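You operate a simulated robot arm through the tools that you are given. There is no shell and no other tool.

You run a simulated robot arm. Do the job below in one go: nothing can be reset, and whatever is moved stays where it is left.

JOB
Top up the fuses. At the end: the red outlet cap stands where the blue steel ring stood; the blue steel ring stands where the white carton (marked "PORT SEALS") stood; there are four fuses on the drawer cabinet worktop, made up from those on the packing table top; the white carton is on the silver cover plate; whatever was shut is shut again. Leave all else as you found it, and nothing knocked over. Set down upright: fuse.

Only the result counts: the job must be done as asked and must still hold three seconds after the hand-in. Knocking over, shifting, dropping, spilling or breaking anything else fails it. A push-on lid holds only when it is set on centred and level and pressed home; a screw cap is set on level and turned clockwise until tight.

ROBOT AND FRAMES
A 6-joint arm with a two-finger parallel gripper, fixed in place. Base frame: the origin is on the floor under the middle of its stand, x ahead of it, y to its left, z up; the work surface is at about z = 860. Readings come in mm, rad, newtons and seconds.
With the tool pointing down near the work surface it reaches from about 240 to 640 mm from the base axis. Its first joint turns from -1.152 to 1.152 rad. Payload 2.7 kg.
The tool frame sits at the grasp point between the pads (the TCP): z along the fingers, y along the line on which they close. The tips reach 23 mm beyond it. Largest opening 94 mm; finger width 38, thickness 10; the body of the gripper, 54 by 96 mm, starts 39 mm behind the TCP.
Orientation is that of the tool frame in the base frame, as [roll, pitch, yaw] about the fixed x, y, z axes, in that order (R = Rz(yaw) Ry(pitch) Rx(roll)). With the fingers straight down and closing along the base's y, the tool's x points along the base's -x, its y along +y and its z along -z.

CONTROLS
- The arm moves only by the tool apply_moves. Its argument "targets" is a list of rows, each a list of 3 entries, a list of its own where there are three numbers: the shift along the tool's x, y, z in mm, then the turn, a rotation vector about the tool's x, y, z in rad, then the opening in per cent of the stroke, from 0 (shut) to 100 (fully open). In form: [[[tx, ty, tz], [rx, ry, rz], hand], ...]. A call has 1 to 20 rows; each row is the pose to reach, as a shift and turn from the pose commanded when the call began, along the tool's axes at that moment. Rows are played at 5 a second. More than 50 mm and 0.15 rad between two rows, or a gripper value outside its range, and nothing of the call is played. A pose out of reach is approached as far as the arm can. The call stops where the force on the tool passes 40 N (or 10 N more than at its start, if that is more) or the arm is blocked; 0.2 s more then pass. Each finger travels about 45 mm/s and halts on what it meets, pressing with about 34 N; the grip force reading is that of the motor and also rises with nothing between the fingers. The clock runs only during rows and for 0.2 s after the last one: add rows that repeat a pose to give the fingers time. The reply holds the time, the measured pose of the TCP, the force on the tool along the base axes, the opening and the grip force, in the units named above and with some noise, with the torque about the TCP (base axes, N m) and any sound that the robot's microphone picked up, and new pictures: "pictures" is both (left out), scene, wrist or none.
- Cameras (640 x 400 px; columns grow to the right, rows downward): "scene" is fixed at [75.8, -437.4, 1411]; the picture's right is [0.79, -0.61, 0.00], its down [-0.36, -0.46, -0.81] and it looks along [0.49, 0.64, -0.58] (base axes); focal length 335 px, centre (320, 200). "wrist" rides on the gripper at [86, 16, -74] in the tool frame; the picture's right is [-0.18, 0.98, 0.00], its down [-0.58, -0.11, -0.81] and it looks along [-0.79, -0.15, 0.59] (tool axes); focal length 243 px, centre (320, 200). There is no depth. A picture from a camera that has moved, and an enlarged one, comes with that camera's place and axes in the base frame and with its lens. The place of the scene camera against the robot may be out by one fixed shift of up to 18 mm in any direction.
- zoom(camera, box): a new picture of the part [left, top, right, bottom] of that camera's present view, enlarged. It takes no simulated time.
- hand_in(): hands the job in; it is judged then, once.

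Places have to be worked out from the pictures, the camera data and where the tool is seen. Open the gripper and draw the arm clear of the work before you hand the job in, unless the task says otherwise.

The tools are called after "Request:" as name(argument=value, ...) on one line, values as JSON. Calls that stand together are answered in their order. apply_moves: Moves the arm, as the interface text tells. Its arguments: {"type":"object","properties":{"targets":{"type":"array","items":{"type":"array"}},"pictures":{"type":"string","enum":["both","scene","wrist","none"]}},"required":["targets"]} The other tools are called the same way: zoom (camera, box) takes an enlarged picture of a part of a camera's view; hand_in () hands the job in.

At the start:

```text
t: 0.0
tool_pos: [414.6, -84.1, 1203.3]
orientation: [3.141, 0.002, 3.14]
ft_force: [-0.8, -0.5, 0.1]
wrist_torque: [-0.01, 0.02, 0.02]
finger_gap: 94.0
grasp_force: 0.0
```

scene: 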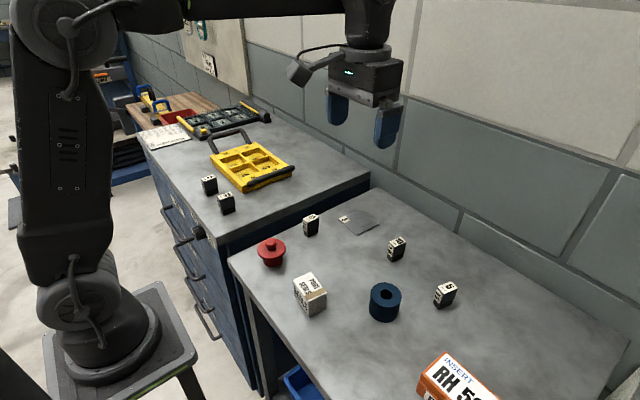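
wrist: 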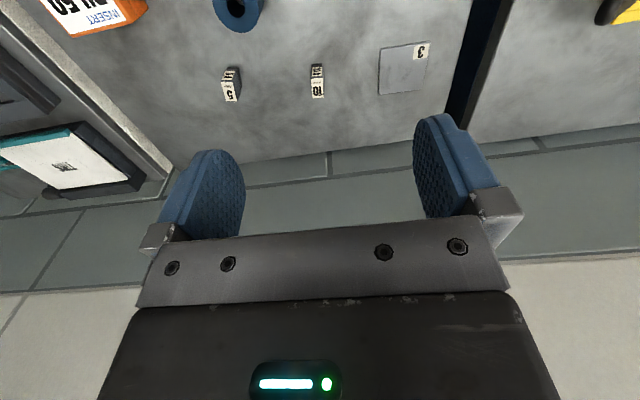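

I'll start by inspecting the scene closely with enlarged views before moving anything.

Request:
zoom(camera="scene", box=[220, 190, 480, 350])

Request:
zoom(camera="scene", box=[130, 90, 370, 250])

Request:
zoom(camera="scene", box=[220, 250, 460, 400])

Request:
zoom(camera="wrist", box=[160, 0, 480, 200])

```text
2.46 times, centred on (350, 270) of scene
camera zoom: at [75.8, -437.4, 1411.0], right [0.79, -0.61, 0.0], down [-0.36, -0.46, -0.81], along [0.49, 0.64, -0.58], focal length 825 px, centre (246, 28)
```

zoom: 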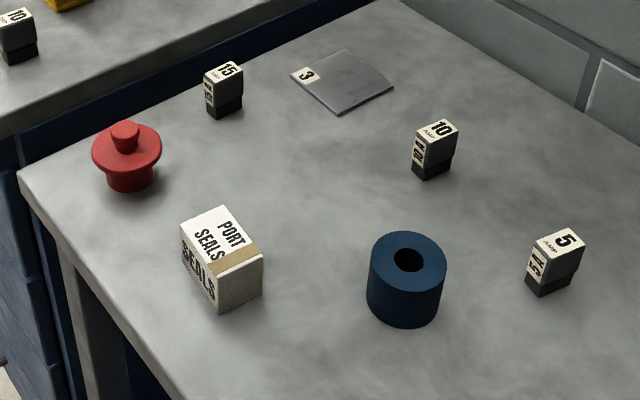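

```text
2.50 times, centred on (250, 170) of scene
camera zoom: at [75.8, -437.4, 1411.0], right [0.79, -0.61, 0.0], down [-0.36, -0.46, -0.81], along [0.49, 0.64, -0.58], focal length 838 px, centre (495, 275)
```

zoom: 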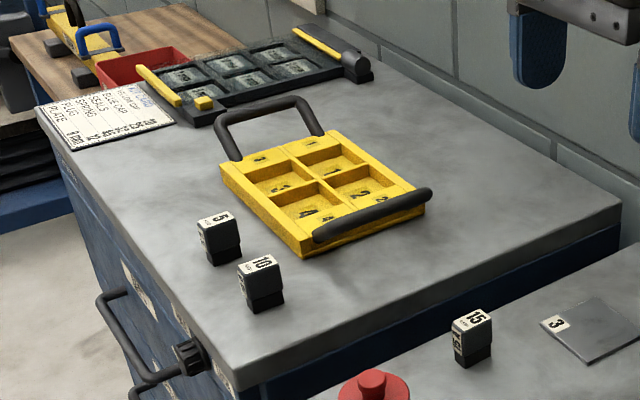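

```text
2.67 times, centred on (340, 325) of scene
camera zoom: at [75.8, -437.4, 1411.0], right [0.79, -0.61, 0.0], down [-0.36, -0.46, -0.81], along [0.49, 0.64, -0.58], focal length 893 px, centre (267, -133)
```

zoom: 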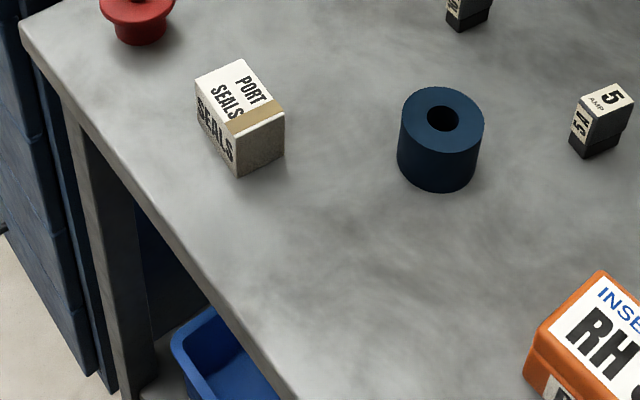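

```text
2.00 times, centred on (320, 100) of wrist
camera zoom: at [329.9, -68.4, 1277.5], right [0.18, 0.98, 0.0], down [0.58, -0.11, 0.81], along [0.79, -0.15, -0.59], focal length 485 px, centre (320, 400)
```

zoom: 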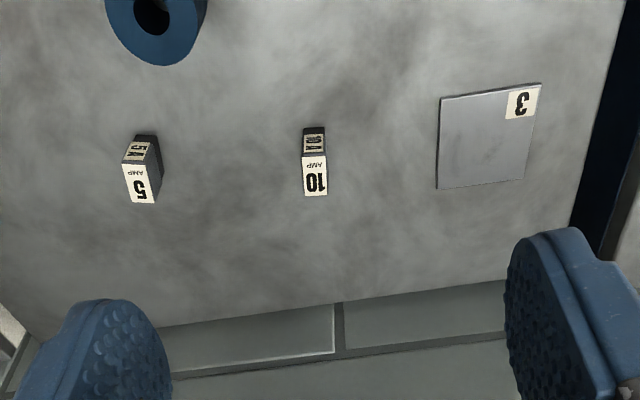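

The packing table holds a red cap, carton, ring, plate and three fuses; the worktop already shows two fuses. I'll zoom in more on each item, the sheet and the tray to get their sizes and check for hidden details.

Request:
zoom(camera="scene", box=[130, 110, 210, 160])

Request:
zoom(camera="scene", box=[190, 120, 310, 220])

Request:
zoom(camera="scene", box=[280, 200, 420, 280])

Request:
zoom(camera="scene", box=[240, 220, 340, 330])

Request:
zoom(camera="scene", box=[360, 270, 470, 340])

```text
8.00 times, centred on (170, 135) of scene
camera zoom: at [75.8, -437.4, 1411.0], right [0.79, -0.61, 0.0], down [-0.36, -0.46, -0.81], along [0.49, 0.64, -0.58], focal length 2680 px, centre (1520, 720)
```

zoom: 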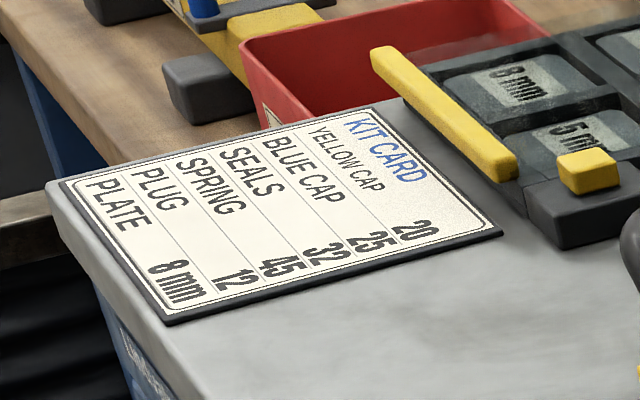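

```text
4.00 times, centred on (250, 170) of scene
camera zoom: at [75.8, -437.4, 1411.0], right [0.79, -0.61, 0.0], down [-0.36, -0.46, -0.81], along [0.49, 0.64, -0.58], focal length 1340 px, centre (600, 320)
```

zoom: 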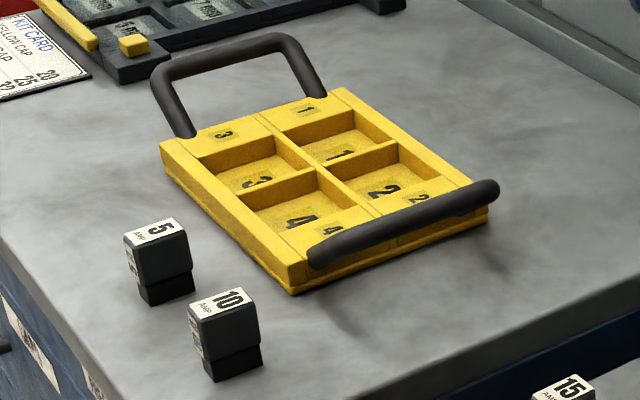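

```text
4.57 times, centred on (350, 240) of scene
camera zoom: at [75.8, -437.4, 1411.0], right [0.79, -0.61, 0.0], down [-0.36, -0.46, -0.81], along [0.49, 0.64, -0.58], focal length 1531 px, centre (183, 17)
```

zoom: 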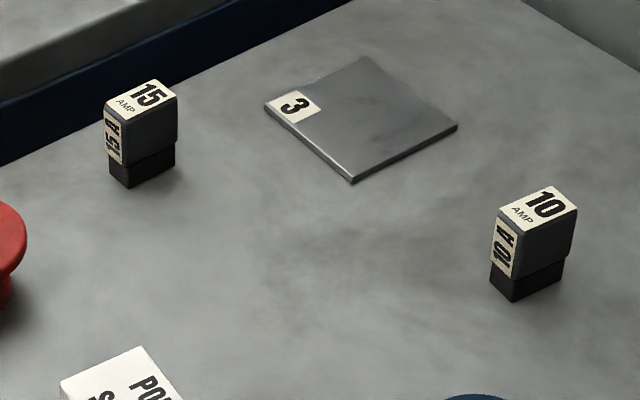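

```text
3.64 times, centred on (290, 275) of scene
camera zoom: at [75.8, -437.4, 1411.0], right [0.79, -0.61, 0.0], down [-0.36, -0.46, -0.81], along [0.49, 0.64, -0.58], focal length 1218 px, centre (429, -73)
```

zoom: 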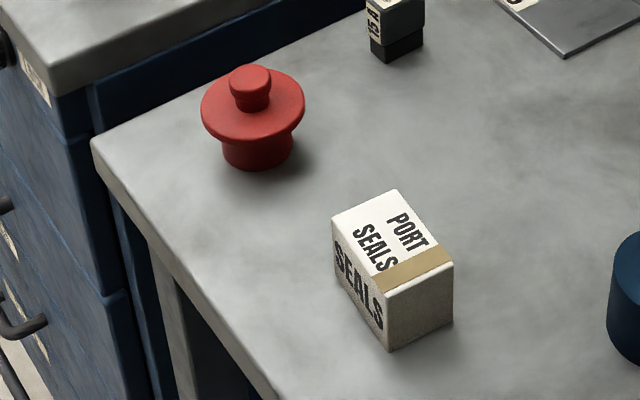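

```text
5.71 times, centred on (415, 305) of scene
camera zoom: at [75.8, -437.4, 1411.0], right [0.79, -0.61, 0.0], down [-0.36, -0.46, -0.81], along [0.49, 0.64, -0.58], focal length 1914 px, centre (-223, -400)
```

zoom: 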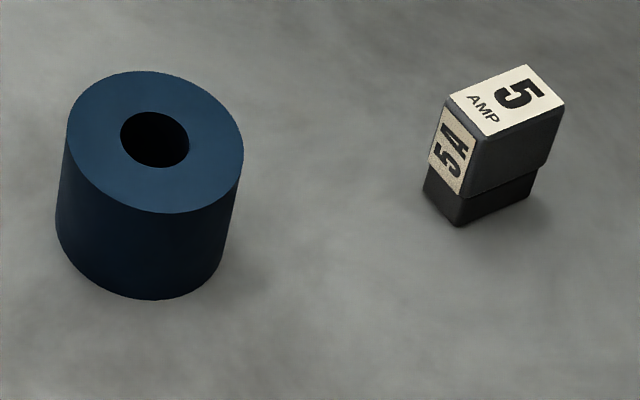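

The scene camera has up to 18 mm of offset, so I'll refine with the wrist camera. Estimates: carton about (302,-90), ring about (403,-195), cap about (300,47), plate about (548,31). I'm moving to above the carton to look.

Request:
apply_moves(targets=[[[22, -1, 38], [0, 0, 0], 100], [[45, -2, 77], [0, 0, 0], 100], [[67, -4, 115], [0, 0, 0], 100], [[90, -5, 154], [0, 0, 0], 100], [[112, -6, 193], [0, 0, 0], 100], [[112, -6, 193], [0, 0, 0], 100]], pictures="both")

```text
t: 1.4
tool_pos: [301.6, -94.2, 1009.0]
orientation: [3.141, 0.003, -3.141]
ft_force: [-0.5, 0.2, 0.0]
wrist_torque: [0.0, 0.0, -0.03]
finger_gap: 93.9
grasp_force: 0.1
camera wrist: at [216.5, -77.3, 1083.8], right [0.18, 0.98, 0.0], down [0.58, -0.11, 0.81], along [0.79, -0.15, -0.59], focal length 243 px, centre (320, 200)
```

scene: 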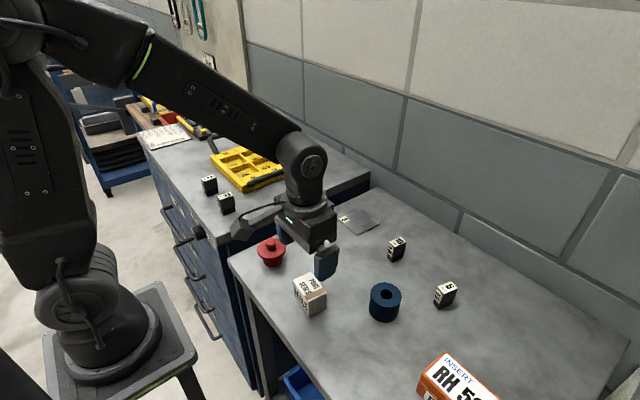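
wrist: 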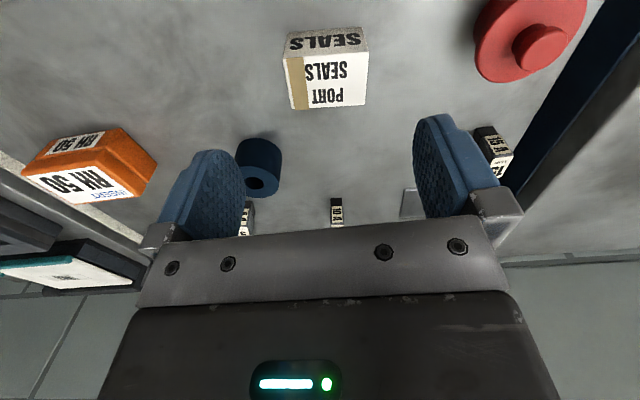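

The wrist view shows the carton almost under the gripper. I'll enlarge it to measure its corners.

Request:
zoom(camera="wrist", box=[240, 0, 400, 120])

Request:
zoom(camera="wrist", box=[440, 0, 600, 100])

Request:
zoom(camera="wrist", box=[200, 110, 360, 240])

```text
3.33 times, centred on (320, 60) of wrist
camera zoom: at [216.5, -77.3, 1083.8], right [0.18, 0.98, 0.0], down [0.58, -0.11, 0.81], along [0.79, -0.15, -0.59], focal length 809 px, centre (320, 667)
```

zoom: 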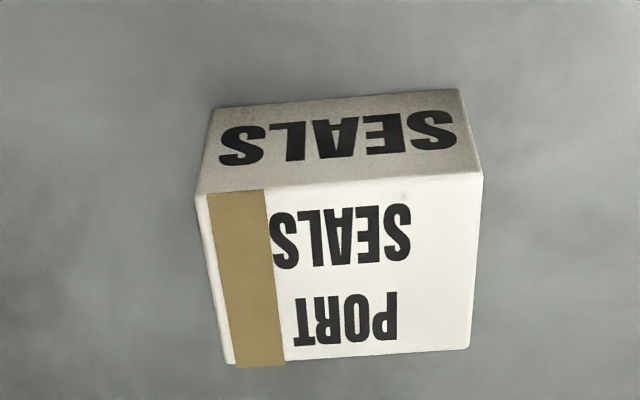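

```text
4.00 times, centred on (520, 50) of wrist
camera zoom: at [216.5, -77.3, 1083.8], right [0.18, 0.98, 0.0], down [0.58, -0.11, 0.81], along [0.79, -0.15, -0.59], focal length 970 px, centre (-480, 800)
```

zoom: 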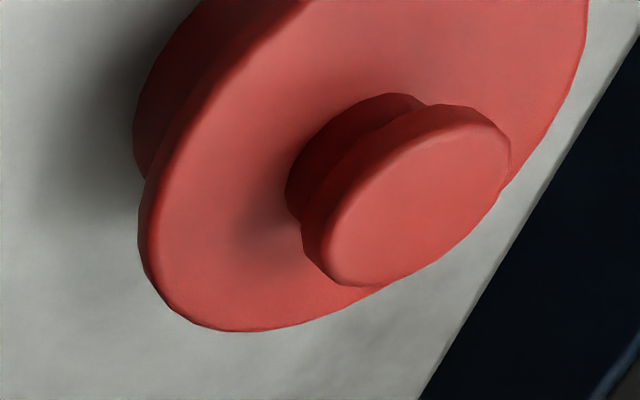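

```text
3.08 times, centred on (280, 175) of wrist
camera zoom: at [216.5, -77.3, 1083.8], right [0.18, 0.98, 0.0], down [0.58, -0.11, 0.81], along [0.79, -0.15, -0.59], focal length 746 px, centre (443, 277)
```

zoom: 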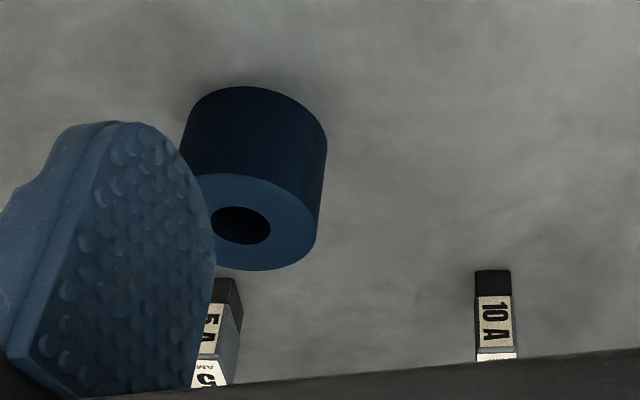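

From the wrist view I compute the carton centre at about (310,-89), 59×39×46 mm, rotated about -6°. I'll align yaw and position above it at z≈960 and re-check, which also checks how well the tool follows commands.

Request:
apply_moves(targets=[[[-4, 2, 20], [0, 0, 0.05], 100], [[-8, 5, 40], [0, 0, 0.105], 100], [[-8, 5, 40], [0, 0, 0.105], 100], [[-8, 5, 40], [0, 0, 0.105], 100]], pictures="wrist")

```text
t: 2.4
tool_pos: [312.1, -86.2, 969.5]
orientation: [3.141, 0.002, 3.036]
ft_force: [0.3, -0.1, -0.6]
wrist_torque: [-0.03, 0.01, 0.01]
finger_gap: 93.9
grasp_force: 0.1
camera wrist: at [228.3, -61.0, 1044.8], right [0.29, 0.96, 0.0], down [0.57, -0.17, 0.81], along [0.77, -0.23, -0.59], focal length 243 px, centre (320, 200)
```

wrist: 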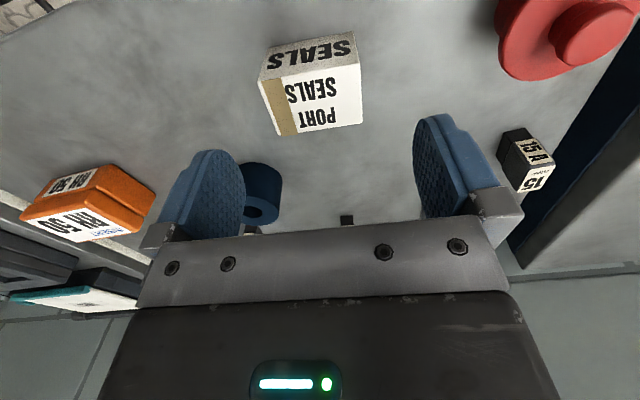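

The tool reads about (312,-86,969). I'll enlarge the carton again for a second measurement.

Request:
zoom(camera="wrist", box=[240, 20, 400, 140])

Request:
apply_moves(targets=[[[0, 0, 0], [0, 0, 0], 100], [[0, 0, 0], [0, 0, 0], 100]], pictures="none")

```text
3.33 times, centred on (320, 80) of wrist
camera zoom: at [228.3, -61.0, 1044.8], right [0.29, 0.96, 0.0], down [0.57, -0.17, 0.81], along [0.77, -0.23, -0.59], focal length 809 px, centre (320, 600)
```

zoom: 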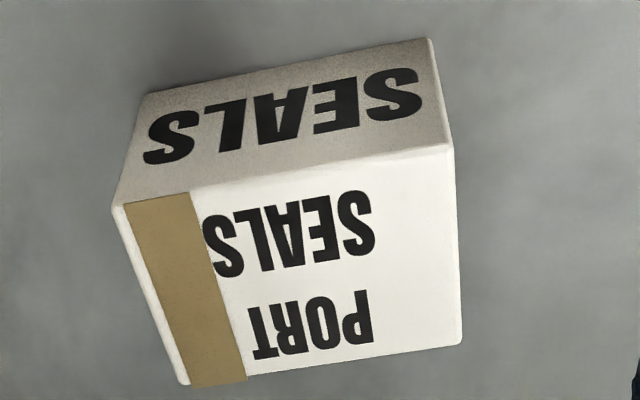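

```text
t: 3.0
tool_pos: [312.2, -86.6, 969.7]
orientation: [-3.141, 0.001, 3.038]
ft_force: [0.1, 0.8, 0.1]
wrist_torque: [0.01, -0.02, -0.01]
finger_gap: 94.0
grasp_force: 0.0
```

Two views agree: the carton is centred at (310.3,-89.4). I'll shift 3 mm and descend to z≈888 with the fingers open on either side.

Request:
apply_moves(targets=[[[1.7, -3.1, 20], [0, 0, 0], 100], [[1.7, -3.1, 45], [0, 0, 0], 100], [[1.7, -3.1, 70], [0, 0, 0], 100], [[1.7, -3.1, 81], [0, 0, 0], 100], [[1.7, -3.1, 81], [0, 0, 0], 100]], pictures="both")

```text
t: 4.2
tool_pos: [310.7, -86.3, 888.2]
orientation: [3.141, 0.001, 3.037]
ft_force: [0.6, -0.1, 0.7]
wrist_torque: [0.0, -0.02, -0.01]
finger_gap: 94.0
grasp_force: 0.0
camera wrist: at [227.9, -60.6, 962.9], right [0.29, 0.96, 0.0], down [0.57, -0.17, 0.81], along [0.77, -0.23, -0.59], focal length 243 px, centre (320, 200)
```

scene: 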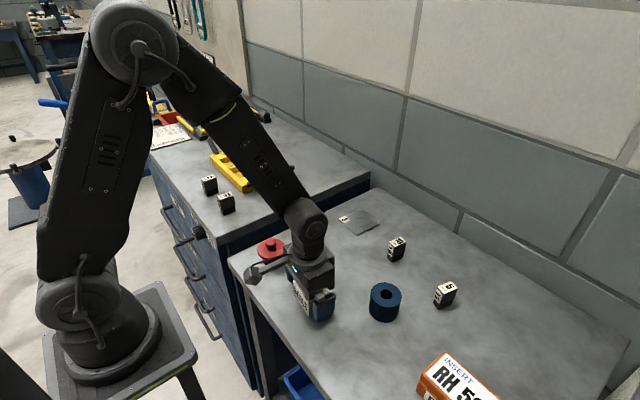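
wrist: 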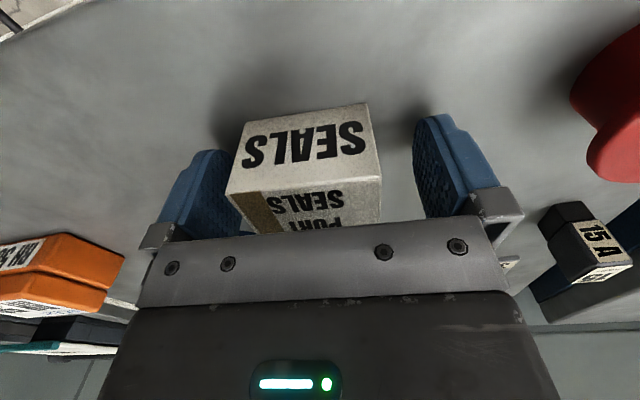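

The x and z are right, but y reads -86.3, about 3 mm from the carton centre, which fits the carton sitting off-centre in the picture. I'll nudge in y and re-read.

Request:
apply_moves(targets=[[[0, -3.2, 0], [0, 0, 0], 100], [[0, -3.2, 0], [0, 0, 0], 100], [[0, -3.2, 0], [0, 0, 0], 100]], pictures="wrist")

```text
t: 5.0
tool_pos: [311.1, -89.8, 888.1]
orientation: [3.141, 0.0, 3.036]
ft_force: [-0.5, 0.2, 0.0]
wrist_torque: [-0.04, 0.0, 0.03]
finger_gap: 93.9
grasp_force: 0.1
camera wrist: at [228.3, -64.3, 963.3], right [0.29, 0.96, 0.0], down [0.57, -0.17, 0.81], along [0.77, -0.23, -0.59], focal length 243 px, centre (320, 200)
```

wrist: 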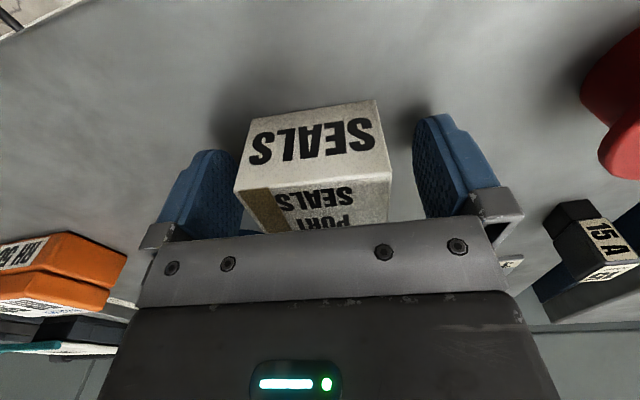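

The TCP is now at (311,-89.8,888), centred on the carton. Closing the fingers.

Request:
apply_moves(targets=[[[0, 0, 0], [0, 0, 0], 60], [[0, 0, 0], [0, 0, 0], 30], [[0, 0, 0], [0, 0, 0], 0], [[0, 0, 0], [0, 0, 0], 0], [[0, 0, 0], [0, 0, 0], 0], [[0, 0, 0], [0, 0, 0], 0]], pictures="wrist")

```text
t: 6.4
tool_pos: [311.6, -90.3, 887.3]
orientation: [3.142, 0.002, 3.037]
ft_force: [0.2, -0.8, 0.4]
wrist_torque: [-0.01, 0.04, -0.01]
finger_gap: 59.7
grasp_force: 34.1
camera wrist: at [228.3, -64.3, 963.3], right [0.29, 0.96, 0.0], down [0.57, -0.17, 0.81], along [0.77, -0.23, -0.59], focal length 243 px, centre (320, 200)
```

wrist: 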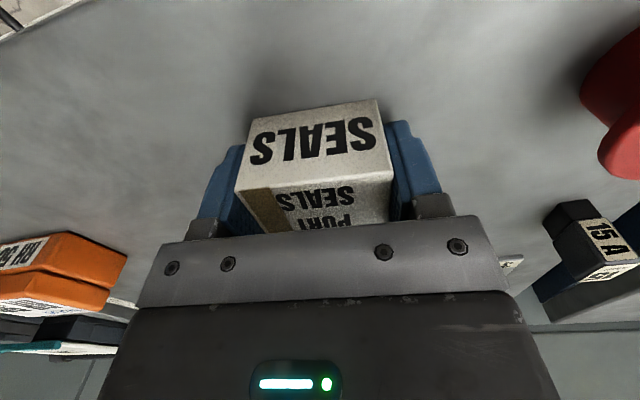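

The carton is gripped with a 59.7 mm gap. I'll lift it straight up, then move high near the plate to measure the plate with the wrist camera.

Request:
apply_moves(targets=[[[0, 0, -20], [0, 0, 0], 0], [[0, 0, -50], [0, 0, 0], 0], [[0, 0, -90], [0, 0, 0], 0], [[0, 0, -135], [0, 0, 0], 0], [[-26, 20, -156], [0, 0, 0], 0], [[-52, 39, -177], [0, 0, 0], 0], [[-79, 58, -198], [0, 0, 0], 0], [[-105, 78, -220], [0, 0, 0], 0], [[-131, 98, -241], [0, 0, 0], 0], [[-158, 117, -262], [0, 0, 0], 0], [[-158, 117, -262], [0, 0, 0], 0], [[-158, 117, -262], [0, 0, 0], 0]], pictures="both")

```text
t: 9.0
tool_pos: [477.6, 9.9, 1151.0]
orientation: [-3.141, 0.001, 3.037]
ft_force: [0.3, -0.1, -0.1]
wrist_torque: [0.03, -0.02, 0.02]
finger_gap: 0.0
grasp_force: 34.3
camera wrist: at [394.5, 34.7, 1225.4], right [0.29, 0.96, 0.0], down [0.57, -0.17, 0.81], along [0.77, -0.23, -0.59], focal length 243 px, centre (320, 200)
```

scene: 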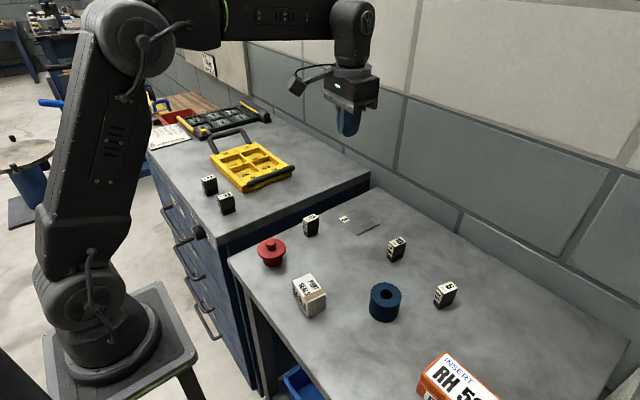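
wrist: 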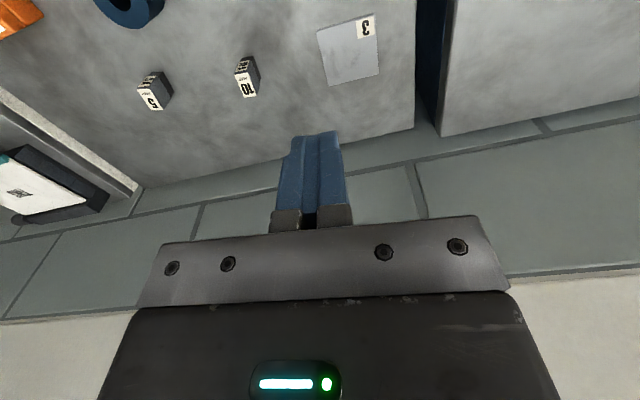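

The gap reads 0 and the carton still stands on the table, so it slipped out during the lift. I'll compare its present place with the original and use this view to measure the plate.

Request:
zoom(camera="scene", box=[240, 220, 340, 330])

Request:
zoom(camera="wrist", box=[220, 0, 400, 110])

Request:
zoom(camera="wrist", box=[80, 0, 280, 125])

```text
3.64 times, centred on (290, 275) of scene
camera zoom: at [75.8, -437.4, 1411.0], right [0.79, -0.61, 0.0], down [-0.36, -0.46, -0.81], along [0.49, 0.64, -0.58], focal length 1218 px, centre (429, -73)
```

zoom: 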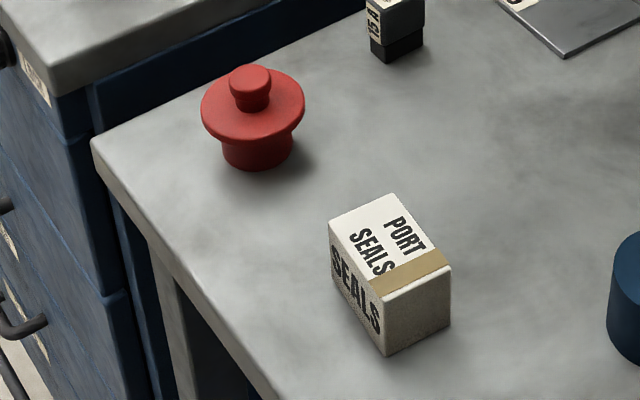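

```text
3.56 times, centred on (310, 55) of wrist
camera zoom: at [394.5, 34.7, 1225.4], right [0.29, 0.96, 0.0], down [0.57, -0.17, 0.81], along [0.77, -0.23, -0.59], focal length 863 px, centre (356, 716)
```

zoom: 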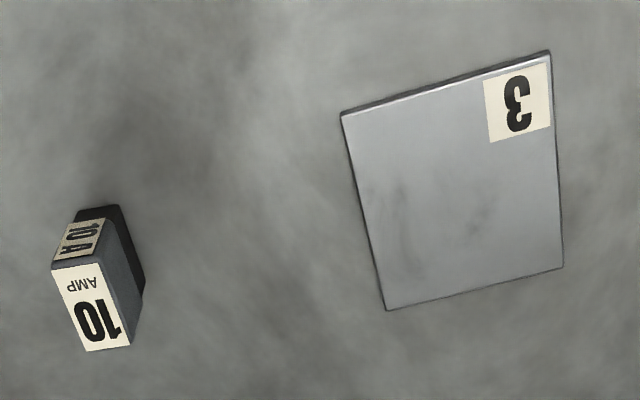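

```text
3.20 times, centred on (180, 62) of wrist
camera zoom: at [394.5, 34.7, 1225.4], right [0.29, 0.96, 0.0], down [0.57, -0.17, 0.81], along [0.77, -0.23, -0.59], focal length 776 px, centre (768, 640)
```

zoom: 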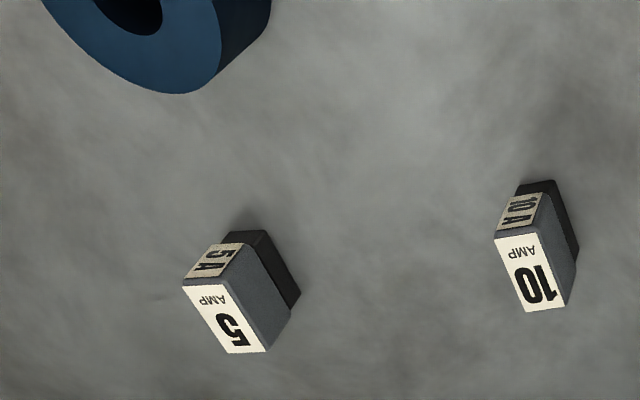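

The carton is upright but shifted roughly 3 mm; its original centre stays recorded as (310.3,-89.4). The plate centre works out at (550,30.5). I'll go back over the carton with the hand open for a slower, monitored lift.

Request:
apply_moves(targets=[[[22, -17, 27], [0, 0, 0], 100], [[45, -34, 54], [0, 0, 0], 100], [[67, -51, 81], [0, 0, 0], 100], [[89, -68, 108], [0, 0, 0], 100], [[112, -85, 135], [0, 0, 0], 100], [[134, -102, 163], [0, 0, 0], 100], [[156, -119, 190], [0, 0, 0], 100], [[156, -119, 190], [0, 0, 0], 100], [[156, -119, 190], [0, 0, 0], 100]], pictures="wrist")

Request:
zoom(camera="wrist", box=[240, 20, 400, 140])

```text
t: 11.0
tool_pos: [311.1, -92.2, 962.5]
orientation: [3.141, 0.002, 3.036]
ft_force: [-0.6, 0.5, -0.6]
wrist_torque: [0.0, 0.0, 0.03]
finger_gap: 93.8
grasp_force: 0.1
camera wrist: at [226.6, -67.7, 1038.0], right [0.29, 0.96, 0.0], down [0.57, -0.17, 0.81], along [0.77, -0.23, -0.59], focal length 243 px, centre (320, 200)
```

wrist: 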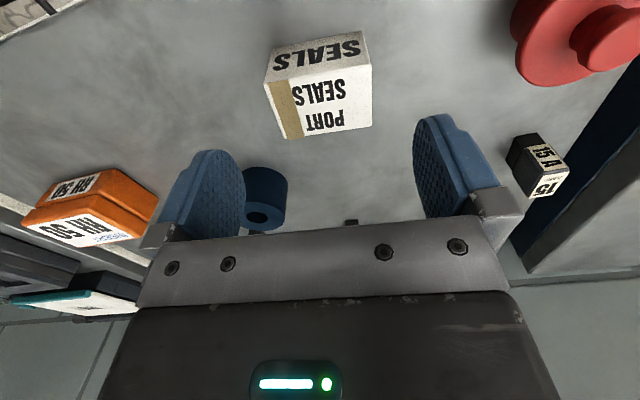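

```text
3.33 times, centred on (320, 80) of wrist
camera zoom: at [226.6, -67.7, 1038.0], right [0.29, 0.96, 0.0], down [0.57, -0.17, 0.81], along [0.77, -0.23, -0.59], focal length 809 px, centre (320, 600)
```

zoom: 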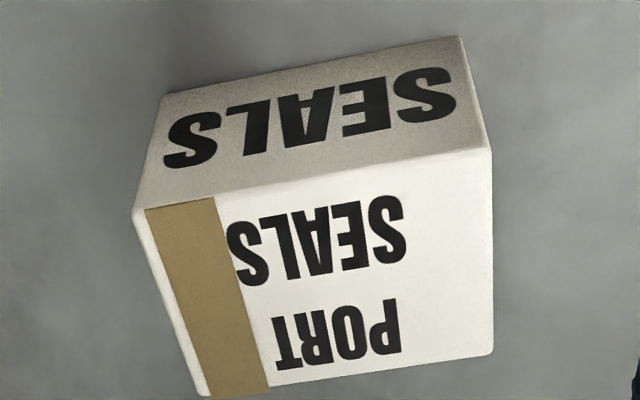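

The carton is now at (307.7,-90.6). I'll shift, descend to z≈887, and then re-read before gripping.

Request:
apply_moves(targets=[[[3.5, 1.2, 20], [0, 0, 0], 100], [[3.5, 1.2, 45], [0, 0, 0], 100], [[3.5, 1.2, 68], [0, 0, 0], 100], [[3.5, 1.2, 76], [0, 0, 0], 100], [[3.5, 1.2, 76], [0, 0, 0], 100]], pictures="wrist")

```text
t: 12.2
tool_pos: [309.7, -92.2, 884.8]
orientation: [-3.141, 0.002, 3.037]
ft_force: [-0.2, 0.2, -0.2]
wrist_torque: [0.0, -0.02, -0.02]
finger_gap: 93.8
grasp_force: 0.0
camera wrist: at [226.3, -66.7, 959.0], right [0.29, 0.96, 0.0], down [0.57, -0.17, 0.81], along [0.77, -0.23, -0.59], focal length 243 px, centre (320, 200)
```

wrist: 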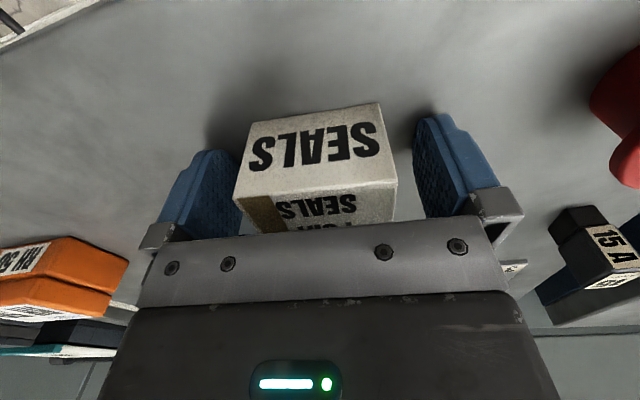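

Position is good at (309.7,-92.2,884.8). I'll close fully and give the grip time, then lift only a few millimetres slowly to see whether it holds.

Request:
apply_moves(targets=[[[0, 0, 0], [0, 0, 0], 60], [[0, 0, 0], [0, 0, 0], 30], [[0, 0, 0], [0, 0, 0], 0], [[0, 0, 0], [0, 0, 0], 0], [[0, 0, 0], [0, 0, 0], 0], [[0, 0, 0], [0, 0, 0], 0], [[0, 0, 0], [0, 0, 0], 0], [[0, 0, -1], [0, 0, 0], 0], [[0, 0, -2], [0, 0, 0], 0], [[0, 0, -3], [0, 0, 0], 0], [[0, 0, -4], [0, 0, 0], 0], [[0, 0, -5], [0, 0, 0], 0], [[0, 0, -6], [0, 0, 0], 0]], pictures="wrist")

```text
t: 15.0
tool_pos: [310.4, -92.6, 889.4]
orientation: [-3.141, 0.001, 3.037]
ft_force: [1.5, 0.2, -1.0]
wrist_torque: [0.04, -0.02, -0.01]
finger_gap: 59.5
grasp_force: 33.7
camera wrist: at [226.1, -67.5, 964.4], right [0.29, 0.96, 0.0], down [0.56, -0.17, 0.81], along [0.77, -0.23, -0.59], focal length 243 px, centre (320, 200)
```

wrist: 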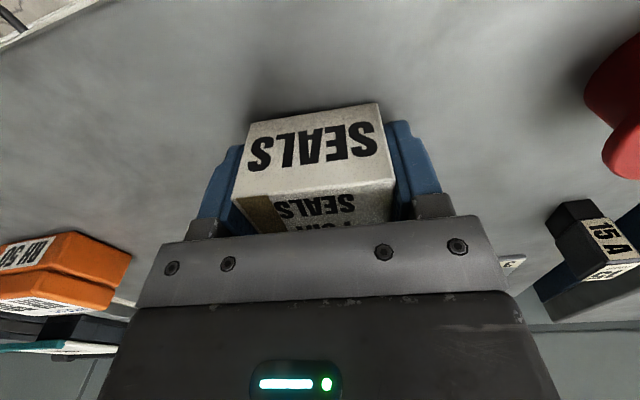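

It seems to be held, with the load about 1 N. I'll lift another 12 mm gently and check the gap and the shadow.

Request:
apply_moves(targets=[[[0, 0, -2], [0, 0, 0], 0], [[0, 0, -4], [0, 0, 0], 0], [[0, 0, -6], [0, 0, 0], 0], [[0, 0, -9], [0, 0, 0], 0], [[0, 0, -12], [0, 0, 0], 0], [[0, 0, -12], [0, 0, 0], 0]], pictures="both")

Request:
zoom(camera="scene", box=[240, 220, 360, 330])

```text
t: 16.4
tool_pos: [308.1, -92.4, 901.3]
orientation: [3.141, 0.0, 3.036]
ft_force: [0.9, -0.3, -0.7]
wrist_torque: [0.01, -0.03, 0.02]
finger_gap: 59.9
grasp_force: 34.7
camera wrist: at [225.0, -66.4, 976.8], right [0.29, 0.96, 0.0], down [0.57, -0.17, 0.81], along [0.77, -0.23, -0.59], focal length 243 px, centre (320, 200)
```

scene: 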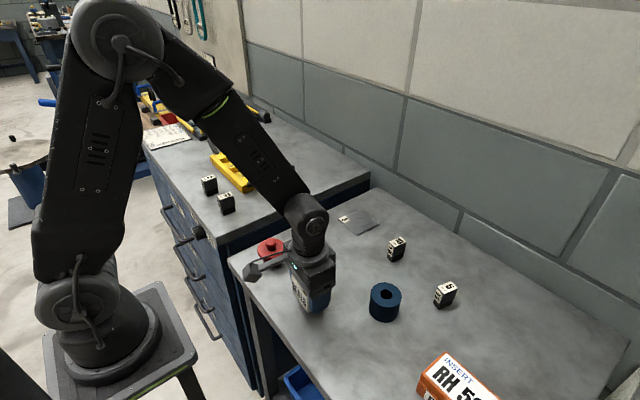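
wrist: 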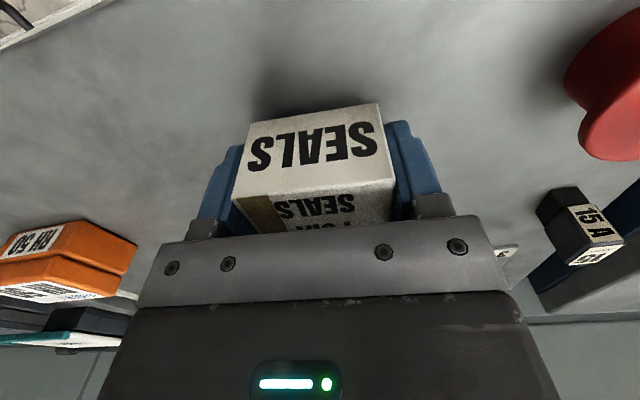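

```text
3.64 times, centred on (300, 275) of scene
camera zoom: at [75.8, -437.4, 1411.0], right [0.79, -0.61, 0.0], down [-0.36, -0.46, -0.81], along [0.49, 0.64, -0.58], focal length 1218 px, centre (393, -73)
```

zoom: 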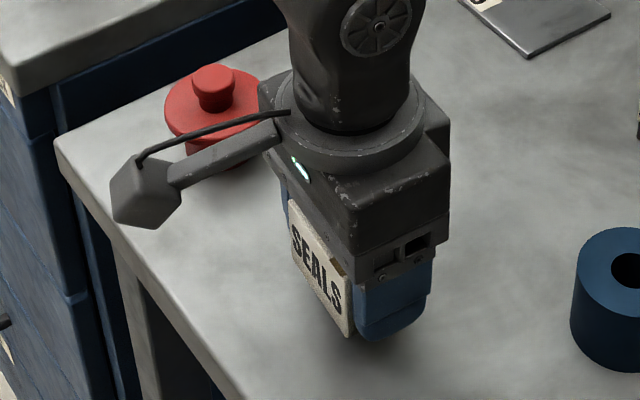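

It holds now, with a gap of 59.9 and a load under 1 N. I'll continue lifting gently to z≈960.

Request:
apply_moves(targets=[[[0, 0, -3], [0, 0, 0], 0], [[0, 0, -8], [0, 0, 0], 0], [[0, 0, -14], [0, 0, 0], 0], [[0, 0, -21], [0, 0, 0], 0], [[0, 0, -29], [0, 0, 0], 0], [[0, 0, -37], [0, 0, 0], 0], [[0, 0, -45], [0, 0, 0], 0], [[0, 0, -53], [0, 0, 0], 0], [[0, 0, -59], [0, 0, 0], 0], [[0, 0, -59], [0, 0, 0], 0]], pictures="wrist")

```text
t: 18.6
tool_pos: [307.4, -92.3, 960.8]
orientation: [-3.141, 0.003, 3.036]
ft_force: [0.1, -0.5, -0.8]
wrist_torque: [-0.03, 0.03, -0.02]
finger_gap: 59.9
grasp_force: 33.5
camera wrist: at [223.7, -66.3, 1037.3], right [0.29, 0.96, 0.0], down [0.57, -0.17, 0.81], along [0.77, -0.23, -0.59], focal length 243 px, centre (320, 200)
```

wrist: 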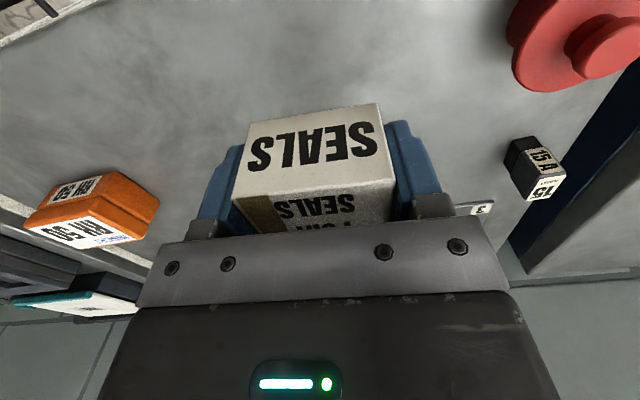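

The carton is held steadily at z≈961. I'll carry it at moderate speed to above the plate at (552,29).

Request:
apply_moves(targets=[[[-4.6, 2.9, 0], [0, 0, 0], 0], [[-13.8, 8.8, 0], [0, 0, 0], 0], [[-27.7, 17.6, 0], [0, 0, 0], 0], [[-43.8, 27.8, 0], [0, 0, 0], 0], [[-62.2, 39.5, 0], [0, 0, 0], 0], [[-80.7, 51.2, 0], [0, 0, 0], 0], [[-99.1, 62.9, 0], [0, 0, 0], 0], [[-117.6, 74.6, 0], [0, 0, 0], 0], [[-136, 86.3, 0], [0, 0, 0], 0], [[-154.4, 98, 0], [0, 0, 0], 0], [[-172.9, 109.7, 0], [0, 0, 0], 0], [[-189, 120, 0], [0, 0, 0], 0], [[-205, 130.2, 0], [0, 0, 0], 0], [[-219, 139, 0], [0, 0, 0], 0], [[-226, 143.4, 0], [0, 0, 0], 0], [[-230.5, 146.3, 0], [0, 0, 0], 0], [[-230.5, 146.3, 0], [0, 0, 0], 0], [[-230.5, 146.3, 0], [0, 0, 0], 0]], pictures="both")

```text
t: 22.4
tool_pos: [551.4, 28.3, 961.7]
orientation: [3.141, 0.002, 3.036]
ft_force: [-0.2, -0.4, -1.5]
wrist_torque: [-0.02, 0.02, -0.01]
finger_gap: 59.8
grasp_force: 34.5
camera wrist: at [468.6, 54.7, 1036.9], right [0.29, 0.96, 0.0], down [0.57, -0.17, 0.81], along [0.77, -0.23, -0.59], focal length 243 px, centre (320, 200)
```

scene: 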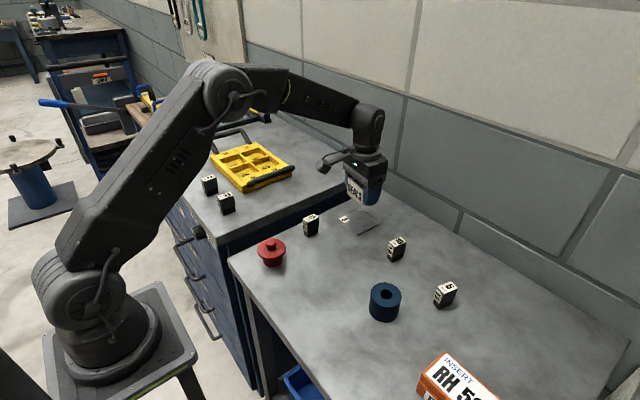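
wrist: 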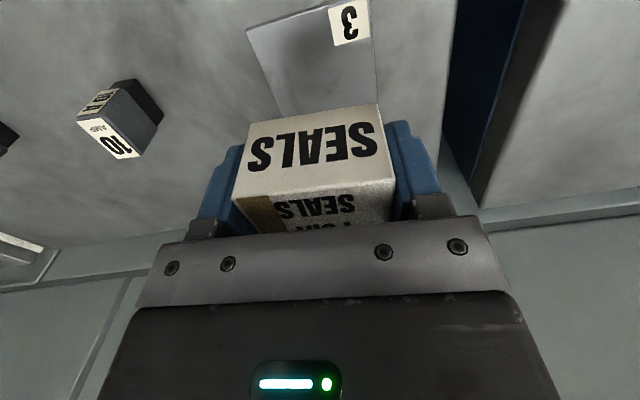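

The carton hangs over the plate, and the plate corner re-measured in this view agrees with my plate centre. I'll lower to just above the plate.

Request:
apply_moves(targets=[[[0, 0, 5], [0, 0, 0], 0], [[0, 0, 14], [0, 0, 0], 0], [[0, 0, 26], [0, 0, 0], 0], [[0, 0, 38], [0, 0, 0], 0], [[0, 0, 50], [0, 0, 0], 0], [[0, 0, 60], [0, 0, 0], 0], [[0, 0, 66], [0, 0, 0], 0], [[0, 0, 69], [0, 0, 0], 0], [[0, 0, 69], [0, 0, 0], 0]], pictures="both")

```text
t: 24.4
tool_pos: [552.0, 29.6, 893.2]
orientation: [-3.141, 0.003, 3.037]
ft_force: [0.4, -0.9, 0.1]
wrist_torque: [-0.04, 0.0, 0.03]
finger_gap: 59.7
grasp_force: 34.2
camera wrist: at [469.3, 54.1, 968.2], right [0.29, 0.96, 0.0], down [0.57, -0.17, 0.81], along [0.77, -0.23, -0.59], focal length 243 px, centre (320, 200)
```

scene: 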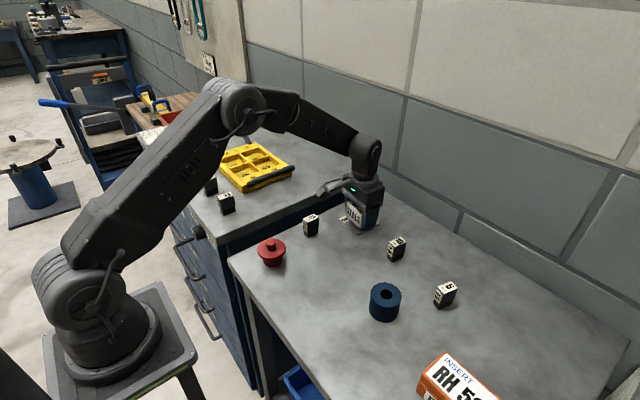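
wrist: 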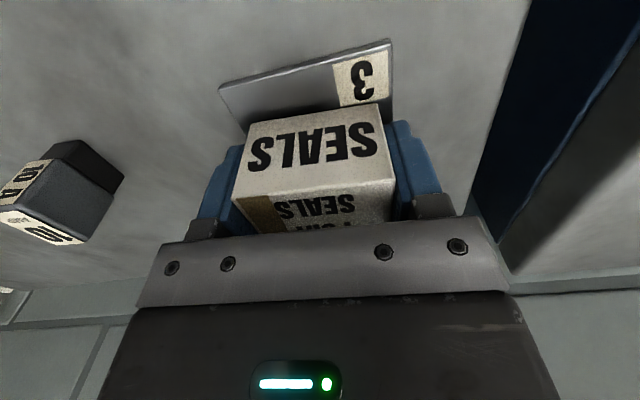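

The carton is a few mm above the plate and centred. I'll lower in 1 mm steps watching the force.

Request:
apply_moves(targets=[[[0, 0, 1], [0, 0, 0], 0], [[0, 0, 2], [0, 0, 0], 0], [[0, 0, 3], [0, 0, 0], 0], [[0, 0, 4], [0, 0, 0], 0], [[0, 0, 4], [0, 0, 0], 0]], pictures="wrist")

```text
t: 25.6
tool_pos: [552.8, 27.8, 889.4]
orientation: [3.141, 0.003, 3.037]
ft_force: [-1.6, -1.0, 5.9]
wrist_torque: [-0.08, 0.17, 0.06]
finger_gap: 59.8
grasp_force: 33.9
camera wrist: at [469.0, 53.6, 964.1], right [0.29, 0.96, 0.0], down [0.56, -0.17, 0.81], along [0.77, -0.23, -0.59], focal length 243 px, centre (320, 200)
```

wrist: 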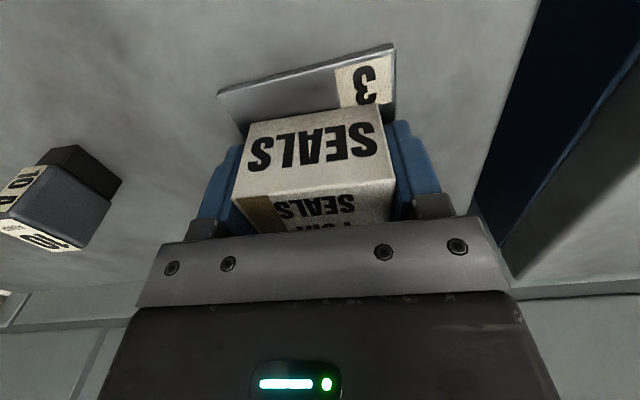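

Contact is felt at 5.9 N upward, so the carton rests on the plate. I'll open the hand and rise straight up.

Request:
apply_moves(targets=[[[0, 0, 0], [0, 0, 0], 75], [[0, 0, 0], [0, 0, 0], 95], [[0, 0, 0], [0, 0, 0], 95], [[0, 0, -10], [0, 0, 0], 95], [[0, 0, -30], [0, 0, 0], 95], [[0, 0, -60], [0, 0, 0], 95], [[0, 0, -100], [0, 0, 0], 95], [[0, 0, -130], [0, 0, 0], 95], [[0, 0, -130], [0, 0, 0], 95]], pictures="both")

```text
t: 27.6
tool_pos: [553.1, 28.9, 1022.4]
orientation: [-3.141, 0.001, 3.037]
ft_force: [0.8, 0.6, -1.2]
wrist_torque: [0.01, -0.04, 0.01]
finger_gap: 89.6
grasp_force: 0.0
camera wrist: at [469.5, 53.8, 1097.0], right [0.29, 0.96, 0.0], down [0.57, -0.17, 0.81], along [0.77, -0.23, -0.59], focal length 243 px, centre (320, 200)
```

scene: 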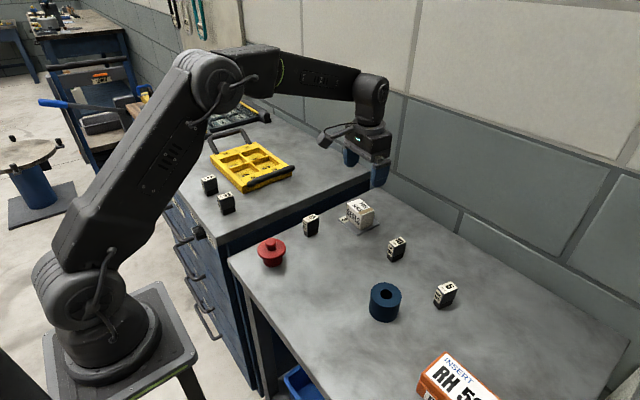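
wrist: 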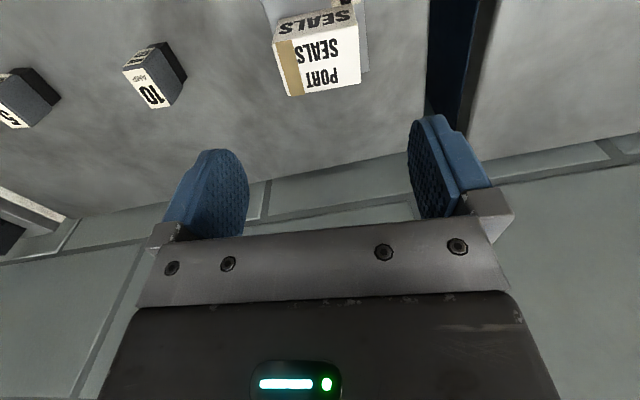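

The carton is standing on the plate. I'll zoom to verify it sits fully on it.

Request:
zoom(camera="scene", box=[320, 185, 400, 245])

Request:
zoom(camera="wrist", box=[240, 0, 400, 110])

```text
6.67 times, centred on (360, 215) of scene
camera zoom: at [75.8, -437.4, 1411.0], right [0.79, -0.61, 0.0], down [-0.36, -0.46, -0.81], along [0.49, 0.64, -0.58], focal length 2233 px, centre (53, 100)
```

zoom: 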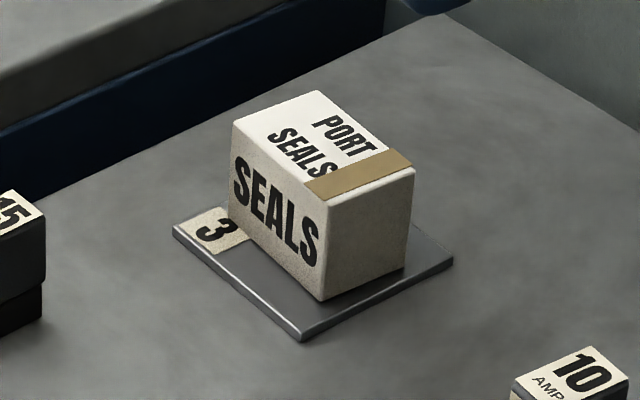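

```text
3.64 times, centred on (320, 55) of wrist
camera zoom: at [469.5, 53.8, 1097.0], right [0.29, 0.96, 0.0], down [0.57, -0.17, 0.81], along [0.77, -0.23, -0.59], focal length 882 px, centre (320, 727)
```

zoom: 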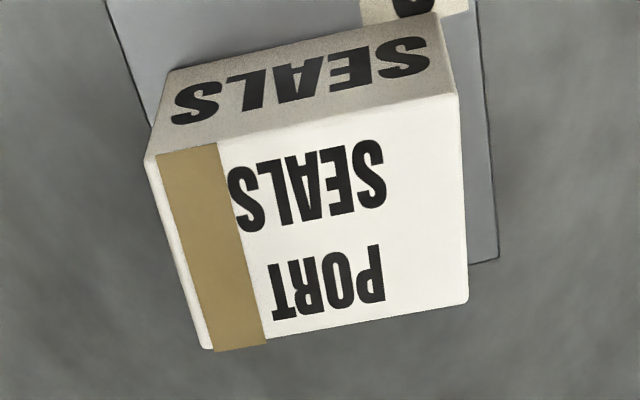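

The carton is fully on the plate. Next is the blue ring, so I'm moving above its estimated place at (405,-195) to measure it.

Request:
apply_moves(targets=[[[12, -24, 2], [0, 0, 0], 100], [[35, -68, 6], [0, 0, 0], 100], [[57, -110, 9], [0, 0, 0], 100], [[80, -153, 13], [0, 0, 0], 100], [[102, -196, 16], [0, 0, 0], 100], [[119, -229, 19], [0, 0, 0], 100], [[124, -238, 20], [0, 0, 0], 100], [[124, -238, 20], [0, 0, 0], 100], [[124, -238, 20], [0, 0, 0], 100]], pictures="both")

Request:
zoom(camera="wrist", box=[240, 0, 400, 110])

```text
t: 29.6
tool_pos: [403.7, -193.9, 999.4]
orientation: [-3.141, 0.002, 3.036]
ft_force: [0.2, -0.2, 0.4]
wrist_torque: [-0.01, 0.02, 0.02]
finger_gap: 93.9
grasp_force: 0.0
camera wrist: at [320.5, -168.6, 1074.9], right [0.29, 0.96, 0.0], down [0.57, -0.17, 0.81], along [0.77, -0.23, -0.59], focal length 243 px, centre (320, 200)
```

scene: 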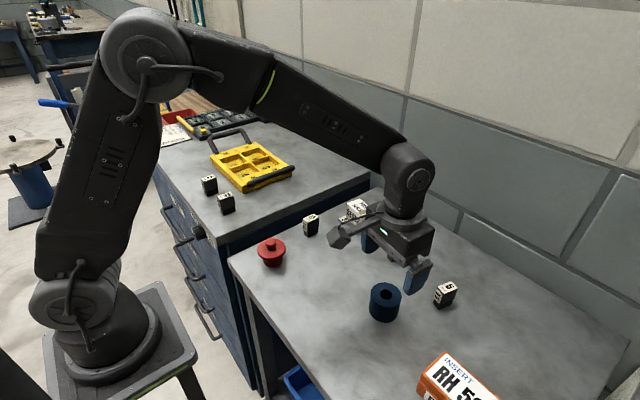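
wrist: 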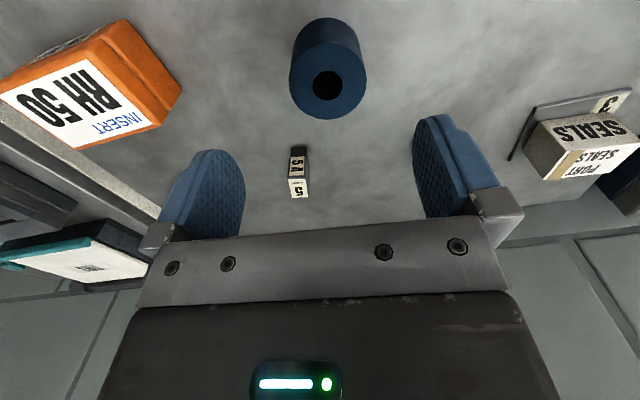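

```text
3.64 times, centred on (320, 55) of wrist
camera zoom: at [320.5, -168.6, 1074.9], right [0.29, 0.96, 0.0], down [0.57, -0.17, 0.81], along [0.77, -0.23, -0.59], focal length 882 px, centre (320, 727)
```

zoom: 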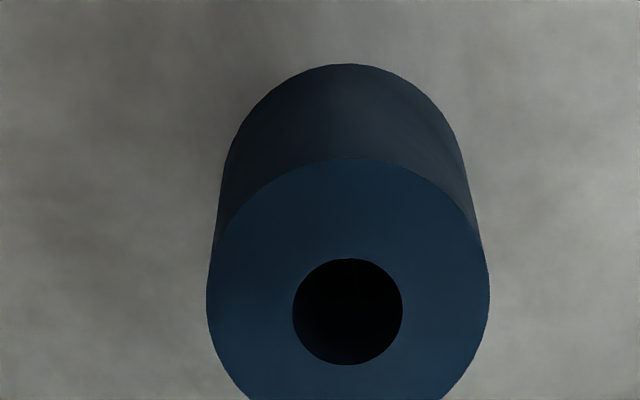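

The ring measures 56 mm in diameter and 45 mm high, centred at (410,-189.5). I'll shift and descend to grip height.

Request:
apply_moves(targets=[[[-5.8, 5, 20], [0, 0, 0], 100], [[-5.8, 5, 50], [0, 0, 0], 100], [[-5.8, 5, 80], [0, 0, 0], 100], [[-5.8, 5, 105], [0, 0, 0], 100], [[-5.8, 5, 113], [0, 0, 0], 100], [[-5.8, 5, 113], [0, 0, 0], 100]], pictures="wrist")

```text
t: 31.0
tool_pos: [408.6, -191.7, 886.5]
orientation: [-3.14, 0.002, 3.036]
ft_force: [0.2, 0.9, 0.7]
wrist_torque: [-0.01, -0.04, -0.03]
finger_gap: 94.2
grasp_force: 0.1
camera wrist: at [326.1, -166.9, 961.5], right [0.29, 0.96, 0.0], down [0.57, -0.17, 0.81], along [0.77, -0.23, -0.59], focal length 243 px, centre (320, 200)
```

wrist: 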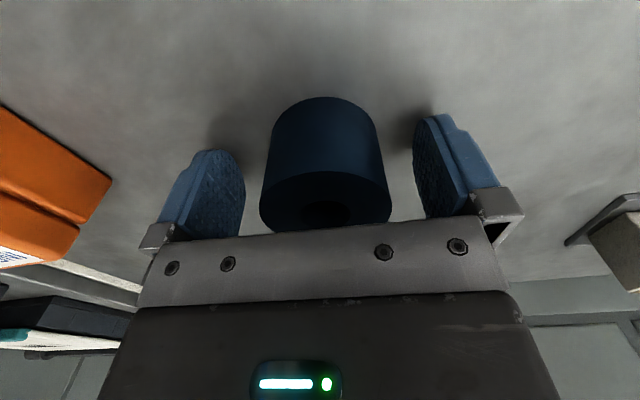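

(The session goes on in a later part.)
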